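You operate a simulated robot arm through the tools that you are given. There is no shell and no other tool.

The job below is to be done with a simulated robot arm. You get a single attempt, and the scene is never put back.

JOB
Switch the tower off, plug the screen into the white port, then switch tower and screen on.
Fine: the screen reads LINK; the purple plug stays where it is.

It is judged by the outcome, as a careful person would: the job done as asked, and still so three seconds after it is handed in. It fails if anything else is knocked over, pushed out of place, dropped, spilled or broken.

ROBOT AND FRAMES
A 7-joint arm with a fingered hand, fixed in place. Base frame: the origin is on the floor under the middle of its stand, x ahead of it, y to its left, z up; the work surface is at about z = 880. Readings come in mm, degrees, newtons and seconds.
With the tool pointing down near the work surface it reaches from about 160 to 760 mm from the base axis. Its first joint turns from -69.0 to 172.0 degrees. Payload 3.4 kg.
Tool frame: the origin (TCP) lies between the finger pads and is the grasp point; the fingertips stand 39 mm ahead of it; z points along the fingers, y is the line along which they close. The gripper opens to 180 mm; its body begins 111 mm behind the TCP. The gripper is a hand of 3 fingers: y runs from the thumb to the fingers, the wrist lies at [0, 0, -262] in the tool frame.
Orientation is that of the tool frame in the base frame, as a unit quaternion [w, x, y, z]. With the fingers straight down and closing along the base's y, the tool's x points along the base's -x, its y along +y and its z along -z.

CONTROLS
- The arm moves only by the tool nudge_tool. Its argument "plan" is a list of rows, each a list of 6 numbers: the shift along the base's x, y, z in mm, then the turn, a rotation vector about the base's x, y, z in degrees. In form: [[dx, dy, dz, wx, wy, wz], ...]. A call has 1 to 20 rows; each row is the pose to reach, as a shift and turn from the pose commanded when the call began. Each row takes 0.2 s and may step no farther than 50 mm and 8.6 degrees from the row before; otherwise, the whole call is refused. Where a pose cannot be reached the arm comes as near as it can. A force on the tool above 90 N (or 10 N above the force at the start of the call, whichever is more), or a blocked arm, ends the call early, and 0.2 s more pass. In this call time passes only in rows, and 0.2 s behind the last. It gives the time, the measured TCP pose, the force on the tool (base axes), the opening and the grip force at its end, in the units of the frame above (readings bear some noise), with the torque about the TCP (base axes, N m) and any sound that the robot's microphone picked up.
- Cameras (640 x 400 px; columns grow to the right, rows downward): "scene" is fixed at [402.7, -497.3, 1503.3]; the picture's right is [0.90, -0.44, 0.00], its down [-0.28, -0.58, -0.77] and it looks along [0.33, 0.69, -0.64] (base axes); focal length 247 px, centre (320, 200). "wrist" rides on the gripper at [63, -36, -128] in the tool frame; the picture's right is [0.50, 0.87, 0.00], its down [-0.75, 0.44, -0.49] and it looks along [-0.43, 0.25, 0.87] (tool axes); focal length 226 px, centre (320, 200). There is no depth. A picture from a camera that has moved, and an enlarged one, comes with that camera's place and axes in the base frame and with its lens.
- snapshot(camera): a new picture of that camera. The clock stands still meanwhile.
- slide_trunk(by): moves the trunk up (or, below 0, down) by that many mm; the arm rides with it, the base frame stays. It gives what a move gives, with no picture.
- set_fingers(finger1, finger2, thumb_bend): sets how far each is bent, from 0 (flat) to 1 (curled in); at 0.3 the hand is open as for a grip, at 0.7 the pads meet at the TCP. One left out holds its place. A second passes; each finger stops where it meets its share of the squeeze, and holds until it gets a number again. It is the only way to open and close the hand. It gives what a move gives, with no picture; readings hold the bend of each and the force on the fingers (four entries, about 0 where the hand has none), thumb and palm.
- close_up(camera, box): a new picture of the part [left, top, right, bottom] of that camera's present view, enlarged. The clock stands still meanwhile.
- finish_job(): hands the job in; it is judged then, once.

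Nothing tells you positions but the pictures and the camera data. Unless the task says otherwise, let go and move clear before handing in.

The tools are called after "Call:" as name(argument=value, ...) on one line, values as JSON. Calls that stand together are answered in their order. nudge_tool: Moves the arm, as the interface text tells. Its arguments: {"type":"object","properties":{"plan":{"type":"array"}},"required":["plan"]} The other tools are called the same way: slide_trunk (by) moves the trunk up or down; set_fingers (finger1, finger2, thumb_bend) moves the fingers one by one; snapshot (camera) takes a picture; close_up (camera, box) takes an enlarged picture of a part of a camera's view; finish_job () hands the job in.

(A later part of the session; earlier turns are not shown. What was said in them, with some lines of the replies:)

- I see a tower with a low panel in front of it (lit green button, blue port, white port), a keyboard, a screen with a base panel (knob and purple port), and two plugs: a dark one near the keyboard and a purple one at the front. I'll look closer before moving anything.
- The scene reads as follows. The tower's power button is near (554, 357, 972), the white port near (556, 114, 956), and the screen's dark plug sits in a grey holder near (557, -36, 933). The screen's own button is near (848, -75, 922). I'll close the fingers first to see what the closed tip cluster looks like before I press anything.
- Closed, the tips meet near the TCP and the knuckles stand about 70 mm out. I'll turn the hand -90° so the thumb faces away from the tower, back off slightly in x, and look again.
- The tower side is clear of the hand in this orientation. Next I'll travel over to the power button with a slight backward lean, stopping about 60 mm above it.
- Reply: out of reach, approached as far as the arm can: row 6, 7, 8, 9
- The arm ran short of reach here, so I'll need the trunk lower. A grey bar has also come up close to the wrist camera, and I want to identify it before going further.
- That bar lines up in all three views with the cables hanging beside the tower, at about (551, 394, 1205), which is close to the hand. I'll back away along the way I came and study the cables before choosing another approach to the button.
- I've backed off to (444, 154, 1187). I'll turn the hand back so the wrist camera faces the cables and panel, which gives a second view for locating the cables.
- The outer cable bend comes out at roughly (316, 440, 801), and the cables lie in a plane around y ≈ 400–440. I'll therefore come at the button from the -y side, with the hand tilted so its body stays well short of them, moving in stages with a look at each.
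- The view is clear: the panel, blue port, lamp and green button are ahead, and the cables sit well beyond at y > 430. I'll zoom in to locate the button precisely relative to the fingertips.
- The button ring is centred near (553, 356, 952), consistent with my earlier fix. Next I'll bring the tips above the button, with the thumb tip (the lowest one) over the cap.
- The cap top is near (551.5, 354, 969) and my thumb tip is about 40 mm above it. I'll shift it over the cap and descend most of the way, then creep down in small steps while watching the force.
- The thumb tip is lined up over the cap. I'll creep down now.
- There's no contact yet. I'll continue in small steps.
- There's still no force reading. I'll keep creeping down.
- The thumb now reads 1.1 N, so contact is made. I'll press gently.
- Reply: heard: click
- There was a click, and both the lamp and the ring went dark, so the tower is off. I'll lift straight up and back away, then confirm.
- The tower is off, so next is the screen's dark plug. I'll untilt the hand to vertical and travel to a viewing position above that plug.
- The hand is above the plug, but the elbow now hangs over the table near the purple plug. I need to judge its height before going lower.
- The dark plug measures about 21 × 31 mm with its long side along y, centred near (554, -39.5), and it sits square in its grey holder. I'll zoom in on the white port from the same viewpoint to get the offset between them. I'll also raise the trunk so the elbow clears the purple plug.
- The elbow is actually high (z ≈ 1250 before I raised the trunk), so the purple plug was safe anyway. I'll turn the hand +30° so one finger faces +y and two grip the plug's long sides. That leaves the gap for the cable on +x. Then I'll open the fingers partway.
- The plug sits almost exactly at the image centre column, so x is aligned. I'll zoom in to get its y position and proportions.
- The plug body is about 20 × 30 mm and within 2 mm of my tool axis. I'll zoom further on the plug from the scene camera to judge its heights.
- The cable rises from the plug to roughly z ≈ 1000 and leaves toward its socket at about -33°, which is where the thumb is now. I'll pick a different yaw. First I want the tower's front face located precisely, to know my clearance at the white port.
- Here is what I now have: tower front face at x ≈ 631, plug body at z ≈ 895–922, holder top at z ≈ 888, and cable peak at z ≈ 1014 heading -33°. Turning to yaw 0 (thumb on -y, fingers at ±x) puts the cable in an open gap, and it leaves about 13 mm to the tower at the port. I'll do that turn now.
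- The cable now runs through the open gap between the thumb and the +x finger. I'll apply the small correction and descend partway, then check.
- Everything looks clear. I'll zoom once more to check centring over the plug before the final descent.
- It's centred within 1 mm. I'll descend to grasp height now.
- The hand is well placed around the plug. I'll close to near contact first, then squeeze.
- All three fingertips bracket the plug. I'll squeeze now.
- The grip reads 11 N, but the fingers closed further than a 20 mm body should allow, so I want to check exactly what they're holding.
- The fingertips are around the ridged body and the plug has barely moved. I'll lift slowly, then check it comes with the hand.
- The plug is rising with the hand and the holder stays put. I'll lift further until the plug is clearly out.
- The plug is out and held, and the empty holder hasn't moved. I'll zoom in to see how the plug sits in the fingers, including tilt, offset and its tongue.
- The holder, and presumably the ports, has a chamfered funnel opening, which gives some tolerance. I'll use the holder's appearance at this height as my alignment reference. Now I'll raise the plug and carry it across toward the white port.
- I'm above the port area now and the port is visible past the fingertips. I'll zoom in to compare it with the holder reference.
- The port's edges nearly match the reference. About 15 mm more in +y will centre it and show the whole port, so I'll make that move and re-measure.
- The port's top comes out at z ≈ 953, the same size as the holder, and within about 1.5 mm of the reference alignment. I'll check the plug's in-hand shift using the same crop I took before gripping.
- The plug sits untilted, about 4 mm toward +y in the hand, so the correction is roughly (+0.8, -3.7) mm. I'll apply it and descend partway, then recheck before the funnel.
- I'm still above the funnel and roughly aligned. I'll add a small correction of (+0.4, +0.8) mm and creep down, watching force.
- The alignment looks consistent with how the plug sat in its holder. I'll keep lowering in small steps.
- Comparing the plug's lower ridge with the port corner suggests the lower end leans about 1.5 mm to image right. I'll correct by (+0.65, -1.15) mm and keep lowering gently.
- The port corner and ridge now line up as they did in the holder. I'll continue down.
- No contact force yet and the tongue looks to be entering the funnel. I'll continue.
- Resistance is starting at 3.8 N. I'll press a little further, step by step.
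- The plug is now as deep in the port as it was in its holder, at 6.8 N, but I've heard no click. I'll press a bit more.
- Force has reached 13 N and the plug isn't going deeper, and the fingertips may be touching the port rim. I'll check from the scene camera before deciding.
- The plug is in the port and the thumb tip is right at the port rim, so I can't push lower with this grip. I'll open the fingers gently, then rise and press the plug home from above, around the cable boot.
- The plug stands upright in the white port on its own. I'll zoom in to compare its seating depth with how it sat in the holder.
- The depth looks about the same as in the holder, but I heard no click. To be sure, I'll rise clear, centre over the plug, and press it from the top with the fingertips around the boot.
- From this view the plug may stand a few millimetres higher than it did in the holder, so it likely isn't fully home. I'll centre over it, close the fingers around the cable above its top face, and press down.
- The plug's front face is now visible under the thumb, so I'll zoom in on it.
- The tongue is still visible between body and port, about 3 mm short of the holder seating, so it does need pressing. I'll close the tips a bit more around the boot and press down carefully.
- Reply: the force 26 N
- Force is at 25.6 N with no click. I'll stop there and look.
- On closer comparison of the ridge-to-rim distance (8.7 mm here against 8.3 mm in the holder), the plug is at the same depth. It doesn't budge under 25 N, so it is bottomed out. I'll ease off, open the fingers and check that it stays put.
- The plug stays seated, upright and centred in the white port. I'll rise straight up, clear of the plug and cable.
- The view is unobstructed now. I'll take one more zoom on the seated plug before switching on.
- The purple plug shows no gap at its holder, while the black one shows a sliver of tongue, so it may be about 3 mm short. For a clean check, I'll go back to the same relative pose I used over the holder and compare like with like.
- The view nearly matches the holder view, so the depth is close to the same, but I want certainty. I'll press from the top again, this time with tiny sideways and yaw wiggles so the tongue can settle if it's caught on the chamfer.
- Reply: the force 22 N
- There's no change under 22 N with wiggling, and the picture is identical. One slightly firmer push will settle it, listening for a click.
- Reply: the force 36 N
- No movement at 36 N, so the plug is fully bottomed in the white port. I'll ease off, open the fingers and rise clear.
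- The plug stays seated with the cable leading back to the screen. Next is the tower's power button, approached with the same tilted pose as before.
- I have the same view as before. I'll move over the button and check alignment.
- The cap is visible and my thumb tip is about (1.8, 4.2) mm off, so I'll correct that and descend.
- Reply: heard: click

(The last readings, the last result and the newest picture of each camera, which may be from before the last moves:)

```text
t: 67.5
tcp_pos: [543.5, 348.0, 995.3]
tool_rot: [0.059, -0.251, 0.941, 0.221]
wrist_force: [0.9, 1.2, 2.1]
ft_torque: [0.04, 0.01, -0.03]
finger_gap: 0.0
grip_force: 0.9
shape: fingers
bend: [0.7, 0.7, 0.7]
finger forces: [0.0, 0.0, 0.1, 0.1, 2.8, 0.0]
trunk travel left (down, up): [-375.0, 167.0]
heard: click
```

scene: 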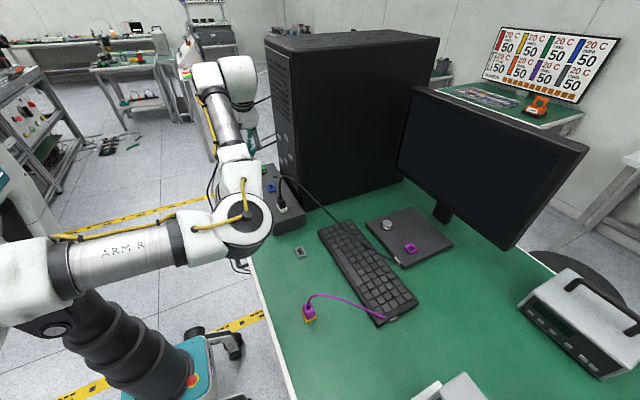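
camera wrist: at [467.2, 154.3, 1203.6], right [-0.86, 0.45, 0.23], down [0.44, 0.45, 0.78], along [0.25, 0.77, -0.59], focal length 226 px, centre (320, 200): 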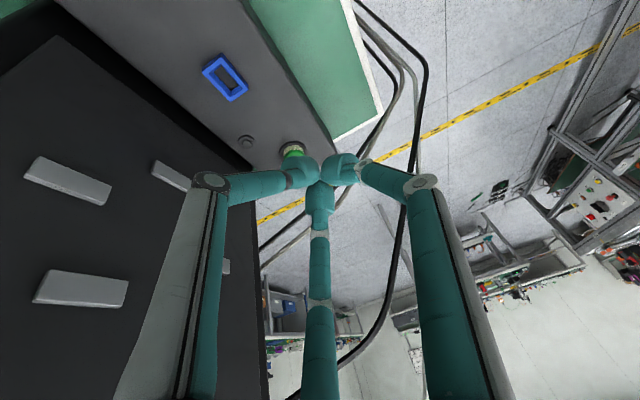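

There was a click. I'll lift off straight away and check the lamp.

Call:
nudge_tool(plan=[[0, 0, 10, 0, 0, 0], [0, 0, 30, 0, 0, 0], [0, -10, 60, 0, 0, 0], [-15, -40, 90, 0, 0, 0], [-40, -75, 112, 0, 0, 0]])

Call:
close_up(camera="wrist", box=[100, 0, 440, 213])

Call:
snapshot(camera="scene")

```text
t: 68.7
tcp_pos: [504.8, 269.8, 1109.3]
tool_rot: [0.059, -0.251, 0.94, 0.224]
wrist_force: [0.2, -0.7, 0.2]
ft_torque: [0.0, -0.04, -0.01]
finger_gap: 0.0
grip_force: 0.0
shape: fingers
bend: [0.7, 0.7, 0.7]
finger forces: [0.0, 0.1, 0.1, 0.1, 0.0, 0.0]
trunk travel left (down, up): [-375.0, 167.0]
```

```text
1.88 times, centred on (270, 106) of wrist
camera zoom: at [467.4, 155.6, 1196.0], right [-0.86, 0.45, 0.23], down [0.44, 0.45, 0.78], along [0.25, 0.77, -0.59], focal length 424 px, centre (414, 376)
```

zoom: 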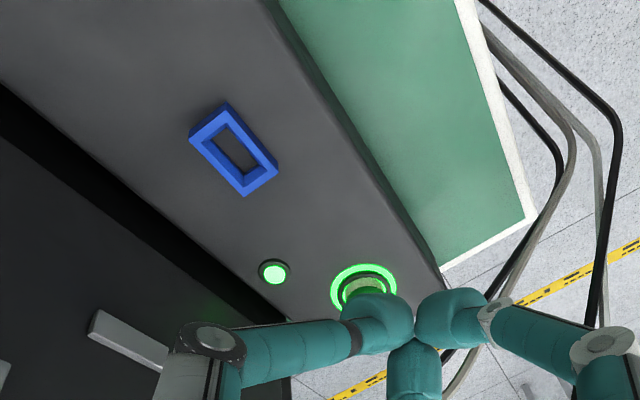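

```text
taken
```

scene: 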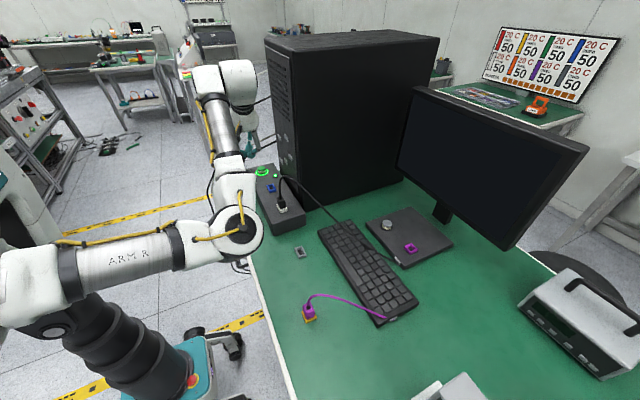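

The tower is on: lamp and ring are lit. Next is the screen's button near (848, -75, 922), which is beyond vertical reach, so I'll approach with a forward tilt. First I'll untilt and rise well clear of the cable.

Call:
nudge_tool(plan=[[0, -25, 20, -6.7, 0, 0], [0, -50, 40, -13.4, 0, 0], [0, -80, 60, -20, 0, 0], [0, -110, 80, -26.7, 0, 0], [0, -145, 100, -26.7, 0, 0], [0, -180, 115, -26.7, 0, 0]])

Call:
nudge_tool(plan=[[20, -22, 0, 0, 0, 7], [40, -44, 0, 0, 0, 14], [60, -66, 0, 0, 0, 21], [80, -88, 0, 0, 0, 28], [100, -110, 0, 0, 0, 35]])

Call:
snapshot(camera="wrist")

Call:
snapshot(camera="scene")

```text
t: 70.1
tcp_pos: [503.1, 87.1, 1224.0]
tool_rot: [0.0, -0.258, 0.966, 0.0]
wrist_force: [-0.6, 0.1, 0.7]
ft_torque: [0.0, 0.0, 0.0]
finger_gap: 0.0
grip_force: 0.0
shape: fingers
bend: [0.7, 0.7, 0.7]
finger forces: [0.0, 0.0, 0.0, 0.0, 0.0, 0.0]
trunk travel left (down, up): [-375.0, 167.0]
```

```text
t: 71.3
tcp_pos: [606.6, -18.1, 1221.8]
tool_rot: [-0.001, -0.537, 0.844, -0.001]
wrist_force: [0.6, 0.2, -0.2]
ft_torque: [-0.01, 0.0, -0.02]
finger_gap: 0.2
grip_force: 0.0
shape: fingers
bend: [0.7, 0.7, 0.7]
finger forces: [0.0, 0.1, 0.0, 0.0, 0.0, 0.0]
trunk travel left (down, up): [-375.0, 167.0]
```

```text
taken
camera wrist: at [610.4, -89.8, 1350.8], right [-1.0, -0.09, 0.0], down [-0.08, 0.87, 0.49], along [-0.04, 0.49, -0.87], focal length 226 px, centre (320, 200)
```

wrist: 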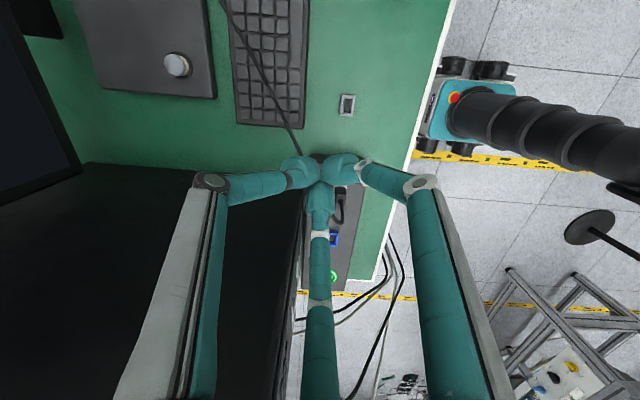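

```text
taken
```

scene: 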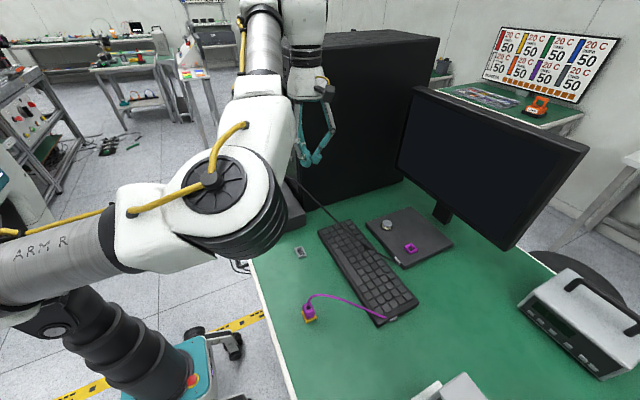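

The button shows at about (848, -79, 920) from here. I'll tilt forward and approach it, staying high above the cable.

Call:
nudge_tool(plan=[[31, -6, -20, -2.96, -6.34, 0], [62, -12, -40, -5.92, -12.68, 0], [93, -18, -60, -8.88, -19.02, 0], [124, -24, -80, -11.84, -25.36, 0], [155, -30, -100, -14.8, -31.7, 0]])

Call:
snapshot(camera="wrist")

Call:
snapshot(camera="scene")

```text
t: 72.5
tcp_pos: [760.0, -47.3, 1123.1]
tool_rot: [0.162, -0.511, 0.805, -0.254]
wrist_force: [0.2, 0.3, -0.1]
ft_torque: [-0.01, 0.04, 0.03]
finger_gap: 0.1
grip_force: 0.0
shape: fingers
bend: [0.7, 0.7, 0.7]
finger forces: [0.0, 0.0, 0.1, 0.1, 0.1, 0.0]
trunk travel left (down, up): [-375.0, 167.0]
```

```text
taken
camera wrist: at [692.5, -85.1, 1247.7], right [-0.85, -0.15, -0.5], down [-0.26, 0.95, 0.15], along [0.45, 0.26, -0.85], focal length 226 px, centre (320, 200)
```

wrist: 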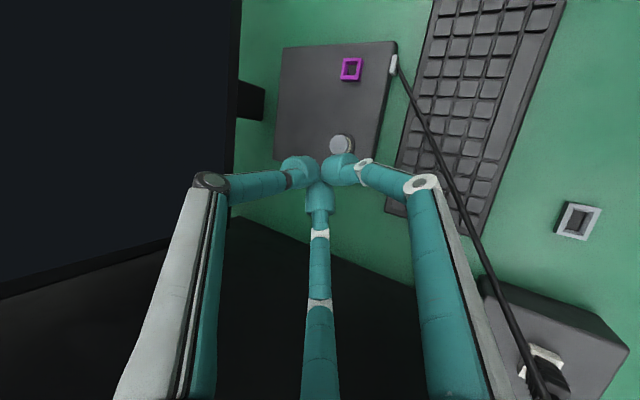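

```text
taken
```

scene: 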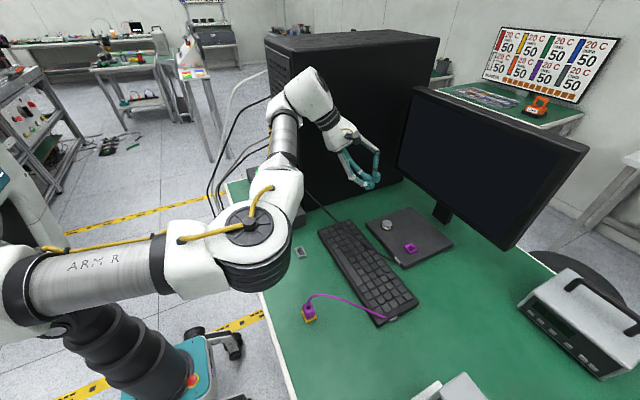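

Good approach. I can see the button, the purple port and the cable, which runs well to the side. I'll zoom in on the button.

Call:
close_up(camera="wrist", box=[260, 30, 420, 190])

Call:
close_up(camera="scene", box=[330, 130, 470, 290])

```text
2.50 times, centred on (340, 110) of wrist
camera zoom: at [692.5, -85.1, 1247.7], right [-0.85, -0.15, -0.5], down [-0.26, 0.95, 0.15], along [0.45, 0.26, -0.85], focal length 565 px, centre (270, 425)
```

zoom: 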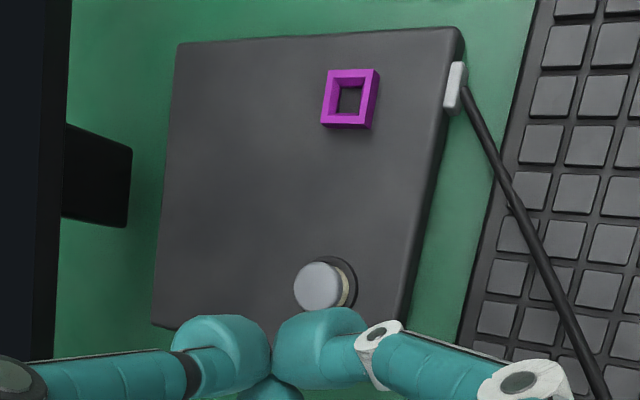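

```text
2.50 times, centred on (400, 210) of scene
camera zoom: at [402.7, -497.3, 1503.3], right [0.9, -0.44, 0.0], down [-0.28, -0.58, -0.77], along [0.33, 0.69, -0.64], focal length 617 px, centre (120, 175)
```

zoom: 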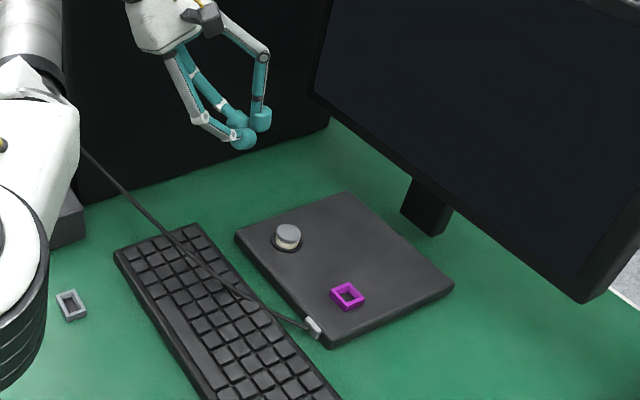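

The cap is about 29 mm wide with its top near (848, -80, 920). I'll move the tips to hover just above it.

Call:
nudge_tool(plan=[[20, -7, -32, 0, 0, 0], [40, -14, -64, 0, 0, 0], [60, -21, -96, 0, 0, 0], [79, -28, -128, 0, 0, 0]])

Call:
snapshot(camera="wrist")

Call:
close_up(camera="wrist", box=[220, 80, 460, 230])

Call:
close_up(camera="scene", box=[330, 130, 470, 290])

```text
t: 73.5
tcp_pos: [840.3, -77.0, 993.3]
tool_rot: [0.161, -0.511, 0.805, -0.256]
wrist_force: [0.0, -0.1, 0.1]
ft_torque: [-0.07, -0.01, 0.01]
finger_gap: 0.1
grip_force: 0.1
shape: fingers
bend: [0.7, 0.7, 0.7]
finger forces: [0.0, 0.0, 0.0, 0.1, 0.1, 0.0]
trunk travel left (down, up): [-375.0, 167.0]
```

```text
taken
camera wrist: at [772.4, -114.2, 1118.2], right [-0.85, -0.15, -0.5], down [-0.26, 0.95, 0.15], along [0.45, 0.26, -0.85], focal length 226 px, centre (320, 200)
```

wrist: 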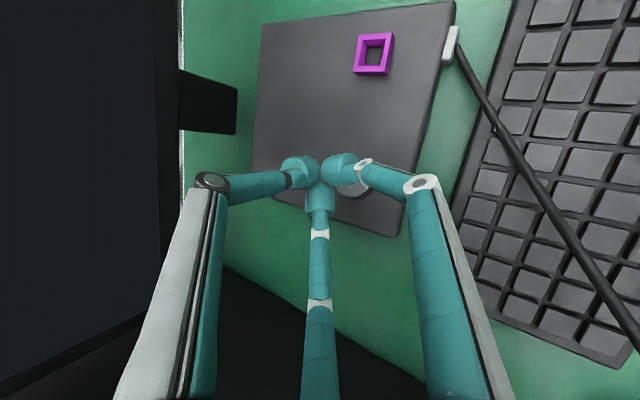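

```text
2.67 times, centred on (340, 155) of wrist
camera zoom: at [772.4, -114.2, 1118.2], right [-0.85, -0.15, -0.5], down [-0.26, 0.95, 0.15], along [0.45, 0.26, -0.85], focal length 603 px, centre (267, 320)
```

zoom: 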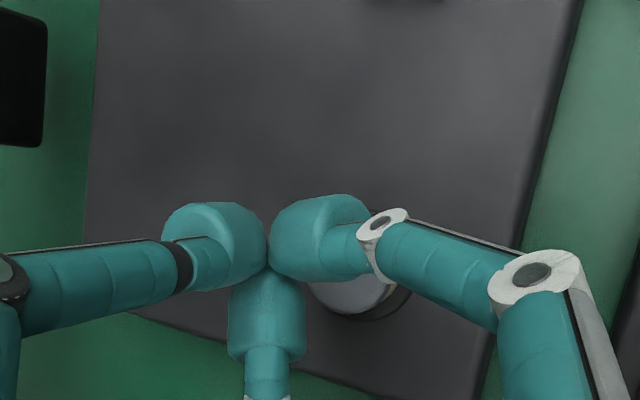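

```text
2.50 times, centred on (400, 210) of scene
camera zoom: at [402.7, -497.3, 1503.3], right [0.9, -0.44, 0.0], down [-0.28, -0.58, -0.77], along [0.33, 0.69, -0.64], focal length 617 px, centre (120, 175)
```

zoom: 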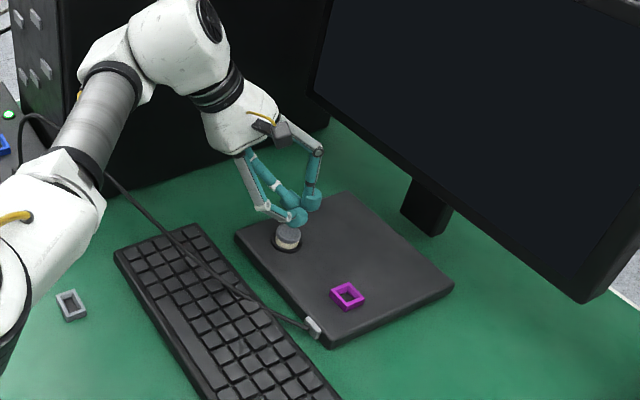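

The tips hover above the button. I'll shift so one fingertip sits right over the cap centre, then descend partway and look.

Call:
nudge_tool(plan=[[4, 12.5, -6, 0, 0, 0], [4, 12.5, -14, 0, 0, 0], [4, 12.5, -22, 0, 0, 0]])

Call:
close_up(camera="wrist", box=[220, 80, 460, 230])

Call:
close_up(camera="scene", box=[370, 190, 420, 240])

```text
t: 74.3
tcp_pos: [843.0, -64.8, 970.7]
tool_rot: [0.162, -0.51, 0.805, -0.255]
wrist_force: [0.0, 0.1, -0.5]
ft_torque: [-0.03, 0.01, 0.0]
finger_gap: 0.0
grip_force: 0.0
shape: fingers
bend: [0.7, 0.7, 0.7]
finger forces: [0.1, 0.0, 0.1, 0.1, 0.0, 0.1]
trunk travel left (down, up): [-375.0, 167.0]
```

```text
2.67 times, centred on (340, 155) of wrist
camera zoom: at [775.2, -102.3, 1096.7], right [-0.85, -0.15, -0.5], down [-0.26, 0.95, 0.15], along [0.45, 0.26, -0.85], focal length 603 px, centre (267, 320)
```

zoom: 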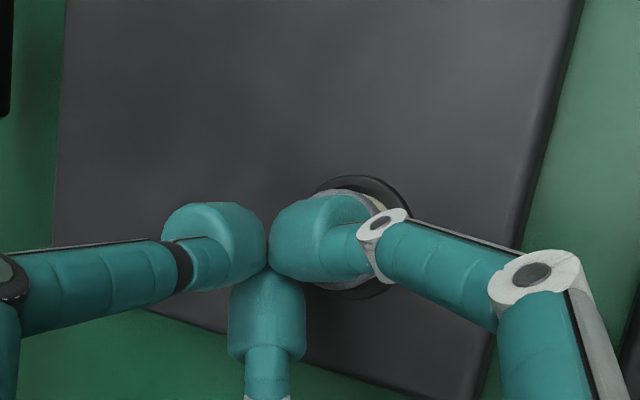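

```text
8.00 times, centred on (395, 215) of scene
camera zoom: at [402.7, -497.3, 1503.3], right [0.9, -0.44, 0.0], down [-0.28, -0.58, -0.77], along [0.33, 0.69, -0.64], focal length 1976 px, centre (-280, 80)
```

zoom: 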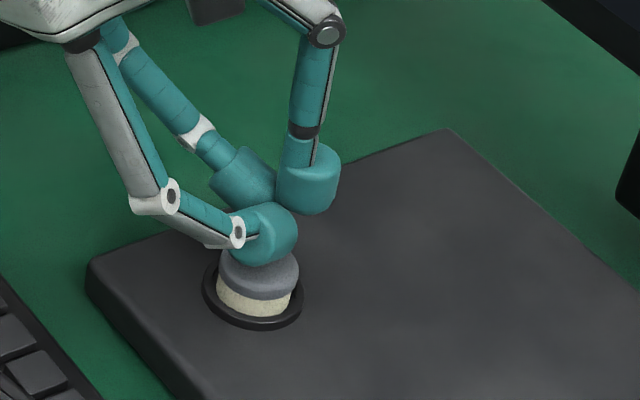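

The fingertip is directly over the cap. I'll creep down.

Call:
nudge_tool(plan=[[0, 0, -2, 0, 0, 0], [0, 0, -4, 0, 0, 0], [0, 0, -6, 0, 0, 0]])

Call:
nudge_tool(plan=[[0, 0, -2, 0, 0, 0], [0, 0, -4, 0, 0, 0]])

Call:
close_up(camera="scene", box=[370, 190, 420, 240])

```text
t: 75.1
tcp_pos: [842.9, -61.8, 965.1]
tool_rot: [0.161, -0.511, 0.805, -0.255]
wrist_force: [-0.8, 0.2, 0.9]
ft_torque: [0.0, 0.02, 0.01]
finger_gap: 0.0
grip_force: 0.1
shape: fingers
bend: [0.7, 0.7, 0.7]
finger forces: [0.0, 0.0, 0.0, 0.0, 0.0, 0.1]
trunk travel left (down, up): [-375.0, 167.0]
```

```text
t: 75.7
tcp_pos: [841.0, -63.6, 963.0]
tool_rot: [0.161, -0.511, 0.805, -0.255]
wrist_force: [-0.3, -0.6, 0.1]
ft_torque: [-0.06, -0.01, -0.01]
finger_gap: 0.0
grip_force: 0.0
shape: fingers
bend: [0.7, 0.7, 0.7]
finger forces: [0.1, 0.0, 0.0, 0.1, 0.0, 0.0]
trunk travel left (down, up): [-375.0, 167.0]
```

```text
8.00 times, centred on (395, 215) of scene
camera zoom: at [402.7, -497.3, 1503.3], right [0.9, -0.44, 0.0], down [-0.28, -0.58, -0.77], along [0.33, 0.69, -0.64], focal length 1976 px, centre (-280, 80)
```

zoom: 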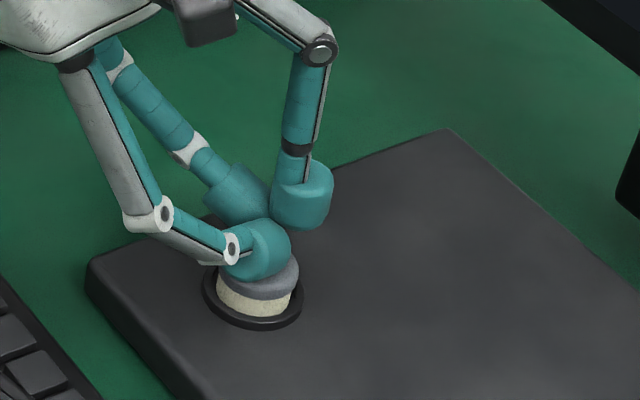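

Call:
nudge_tool(plan=[[0, 0, -1.5, 0, 0, 0], [0, 0, -3, 0, 0, 0]])

Call:
nudge_tool(plan=[[0, 0, -1, 0, 0, 0], [0, 0, -2, 0, 0, 0]])

```text
t: 76.3
tcp_pos: [841.9, -64.0, 958.5]
tool_rot: [0.162, -0.51, 0.805, -0.255]
wrist_force: [-0.9, -0.1, 0.5]
ft_torque: [0.03, 0.01, -0.01]
finger_gap: 0.0
grip_force: 0.0
shape: fingers
bend: [0.7, 0.7, 0.7]
finger forces: [0.0, 0.0, 0.1, 0.0, 0.0, 0.0]
trunk travel left (down, up): [-375.0, 167.0]
```

```text
t: 76.9
tcp_pos: [842.7, -63.0, 957.5]
tool_rot: [0.161, -0.511, 0.805, -0.255]
wrist_force: [-0.3, 0.7, 0.7]
ft_torque: [0.01, 0.02, 0.02]
finger_gap: 0.0
grip_force: 0.6
shape: fingers
bend: [0.7, 0.7, 0.7]
finger forces: [0.8, 0.1, 0.1, 0.0, 0.1, 0.0]
trunk travel left (down, up): [-375.0, 167.0]
```

Finger 1 reads 0.8 N, so contact is starting. I'll press gently.

Call:
nudge_tool(plan=[[0, 0, -1, 0, 0, 0], [0, 0, -2, 0, 0, 0]])

```text
t: 77.5
tcp_pos: [842.0, -62.2, 955.1]
tool_rot: [0.162, -0.511, 0.805, -0.254]
wrist_force: [-0.3, -0.4, 1.7]
ft_torque: [-0.01, -0.01, -0.01]
finger_gap: 0.0
grip_force: 1.3
shape: fingers
bend: [0.7, 0.7, 0.7]
finger forces: [2.0, 0.0, 0.1, 0.0, 0.0, 0.1]
trunk travel left (down, up): [-375.0, 167.0]
```

Call:
nudge_tool(plan=[[0, 0, -1, 0, 0, 0], [0, 0, -2, 0, 0, 0]])

```text
t: 78.1
tcp_pos: [841.1, -62.9, 951.9]
tool_rot: [0.161, -0.511, 0.805, -0.255]
wrist_force: [-0.4, 0.1, 2.4]
ft_torque: [-0.03, -0.02, -0.01]
finger_gap: 0.0
grip_force: 1.5
shape: fingers
bend: [0.7, 0.7, 0.7]
finger forces: [3.1, 0.0, 0.1, 0.0, 0.0, 0.0]
trunk travel left (down, up): [-375.0, 167.0]
heard: click
```

There was a click from the screen's button. I'll lift off and look at the screen.

Call:
nudge_tool(plan=[[0, 0, 10, 0, 0, 0], [0, 0, 30, 0, 0, 0], [-15, 5, 60, 0, 0, 0], [-40, 12, 90, 0, 0, 0], [-70, 20, 120, 0, 0, 0]])

Call:
snapshot(camera="scene")

Call:
close_up(camera="scene", box=[390, 80, 600, 260])

Call:
snapshot(camera="wrist")

```text
t: 79.3
tcp_pos: [769.5, -45.2, 1071.3]
tool_rot: [0.161, -0.511, 0.805, -0.255]
wrist_force: [0.0, 0.1, -0.9]
ft_torque: [-0.01, 0.0, -0.02]
finger_gap: 0.1
grip_force: 0.0
shape: fingers
bend: [0.7, 0.7, 0.7]
finger forces: [0.0, 0.1, 0.1, 0.1, 0.0, 0.0]
trunk travel left (down, up): [-375.0, 167.0]
```

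```text
taken
```

scene: 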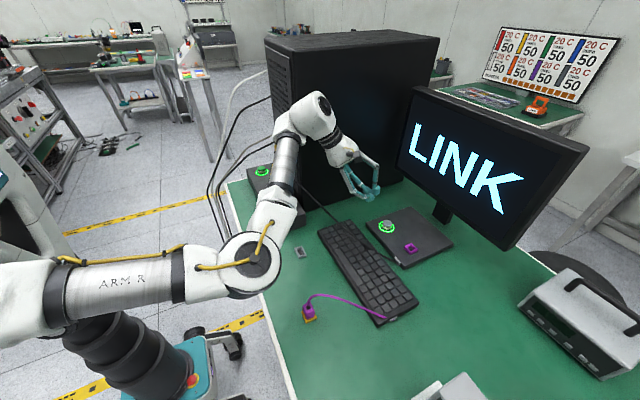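

```text
2.22 times, centred on (495, 170) of scene
camera zoom: at [402.7, -497.3, 1503.3], right [0.9, -0.44, 0.0], down [-0.28, -0.58, -0.77], along [0.33, 0.69, -0.64], focal length 549 px, centre (-69, 267)
```

zoom: 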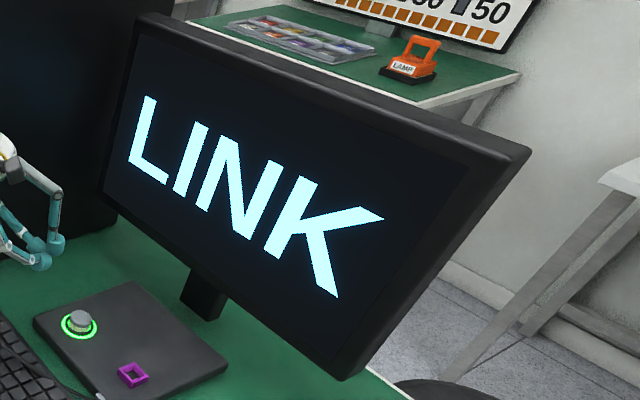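

```text
taken
camera wrist: at [701.9, -82.8, 1198.1], right [-0.85, -0.15, -0.5], down [-0.26, 0.95, 0.15], along [0.45, 0.26, -0.85], focal length 226 px, centre (320, 200)
```

wrist: 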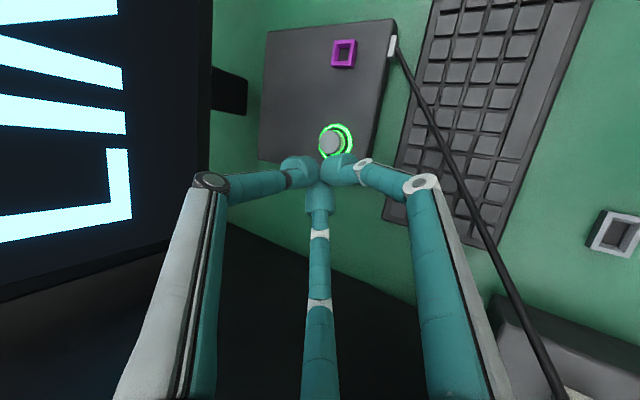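

The screen reads LINK. I'll retreat up and back toward the robot, clear of everything, then make a last check.

Call:
nudge_tool(plan=[[0, 0, 40, 0, 0, 0], [-15, 3, 80, 0, 0, 0], [-45, 6, 110, 2.96, 6.34, 0], [-80, 10, 130, 5.92, 12.68, 0], [-115, 15, 145, 8.88, 19.02, 0], [-150, 20, 155, 11.84, 25.36, 0], [-185, 25, 160, 14.8, 31.7, 0], [-225, 30, 160, 14.8, 31.7, 0]])

Call:
snapshot(camera="scene")

Call:
close_up(camera="scene", box=[235, 150, 335, 260])

Call:
close_up(camera="scene", box=[280, 200, 470, 340])

```text
t: 81.1
tcp_pos: [542.8, -14.9, 1235.8]
tool_rot: [0.0, -0.537, 0.844, -0.001]
wrist_force: [-0.3, -0.8, -0.1]
ft_torque: [0.01, -0.04, 0.0]
finger_gap: 0.0
grip_force: 0.0
shape: fingers
bend: [0.7, 0.7, 0.7]
finger forces: [0.1, 0.0, 0.0, 0.0, 0.0, 0.0]
trunk travel left (down, up): [-375.0, 167.0]
```

```text
taken
```

scene: 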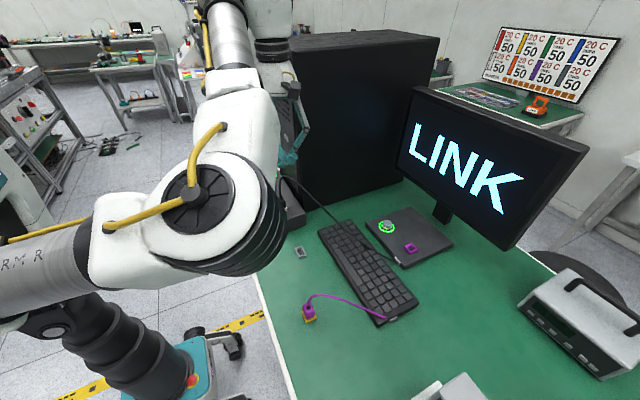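

```text
3.64 times, centred on (285, 205) of scene
camera zoom: at [402.7, -497.3, 1503.3], right [0.9, -0.44, 0.0], down [-0.28, -0.58, -0.77], along [0.33, 0.69, -0.64], focal length 898 px, centre (447, 182)
```

zoom: 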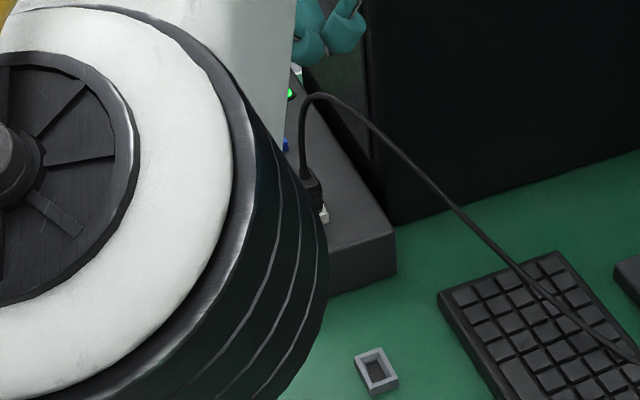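

```text
2.86 times, centred on (375, 270) of scene
camera zoom: at [402.7, -497.3, 1503.3], right [0.9, -0.44, 0.0], down [-0.28, -0.58, -0.77], along [0.33, 0.69, -0.64], focal length 706 px, centre (163, 0)
```

zoom: 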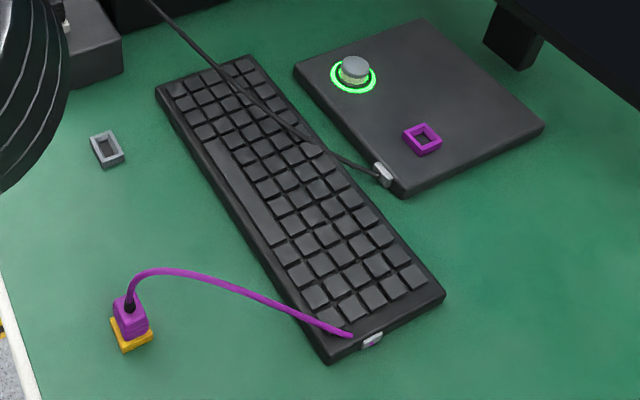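

The screen reads LINK, and both the tower and screen rings are lit. The screen's plug sits in the white port, the purple plug hasn't moved, nothing else is displaced, and the hand is empty and clear. I'm handing the job in.

Call:
finish_job()

```text
The job is handed in.
```

The job is done and handed in: the screen reads LINK, and the tower and screen are both on.

- **Tower off:** I pressed its power button and heard a click, and its lamp and ring went dark before I touched the plug.
- **Plugged in:** The screen's dark plug is in the white port. There was no click when it went in, but it did not move further under a 36 N push. It stayed upright after I let go.
- **Switched on:** I pressed the tower's button, then the screen's. Each clicked and its ring lit.
- **Left alone:** The purple plug is still in its yellow holder. In the last pictures the keyboard, the grey holder and the rest of the table looked undisturbed.

The hand is empty and clear of the table. I raised the robot's trunk by 100 mm along the way and left it there.
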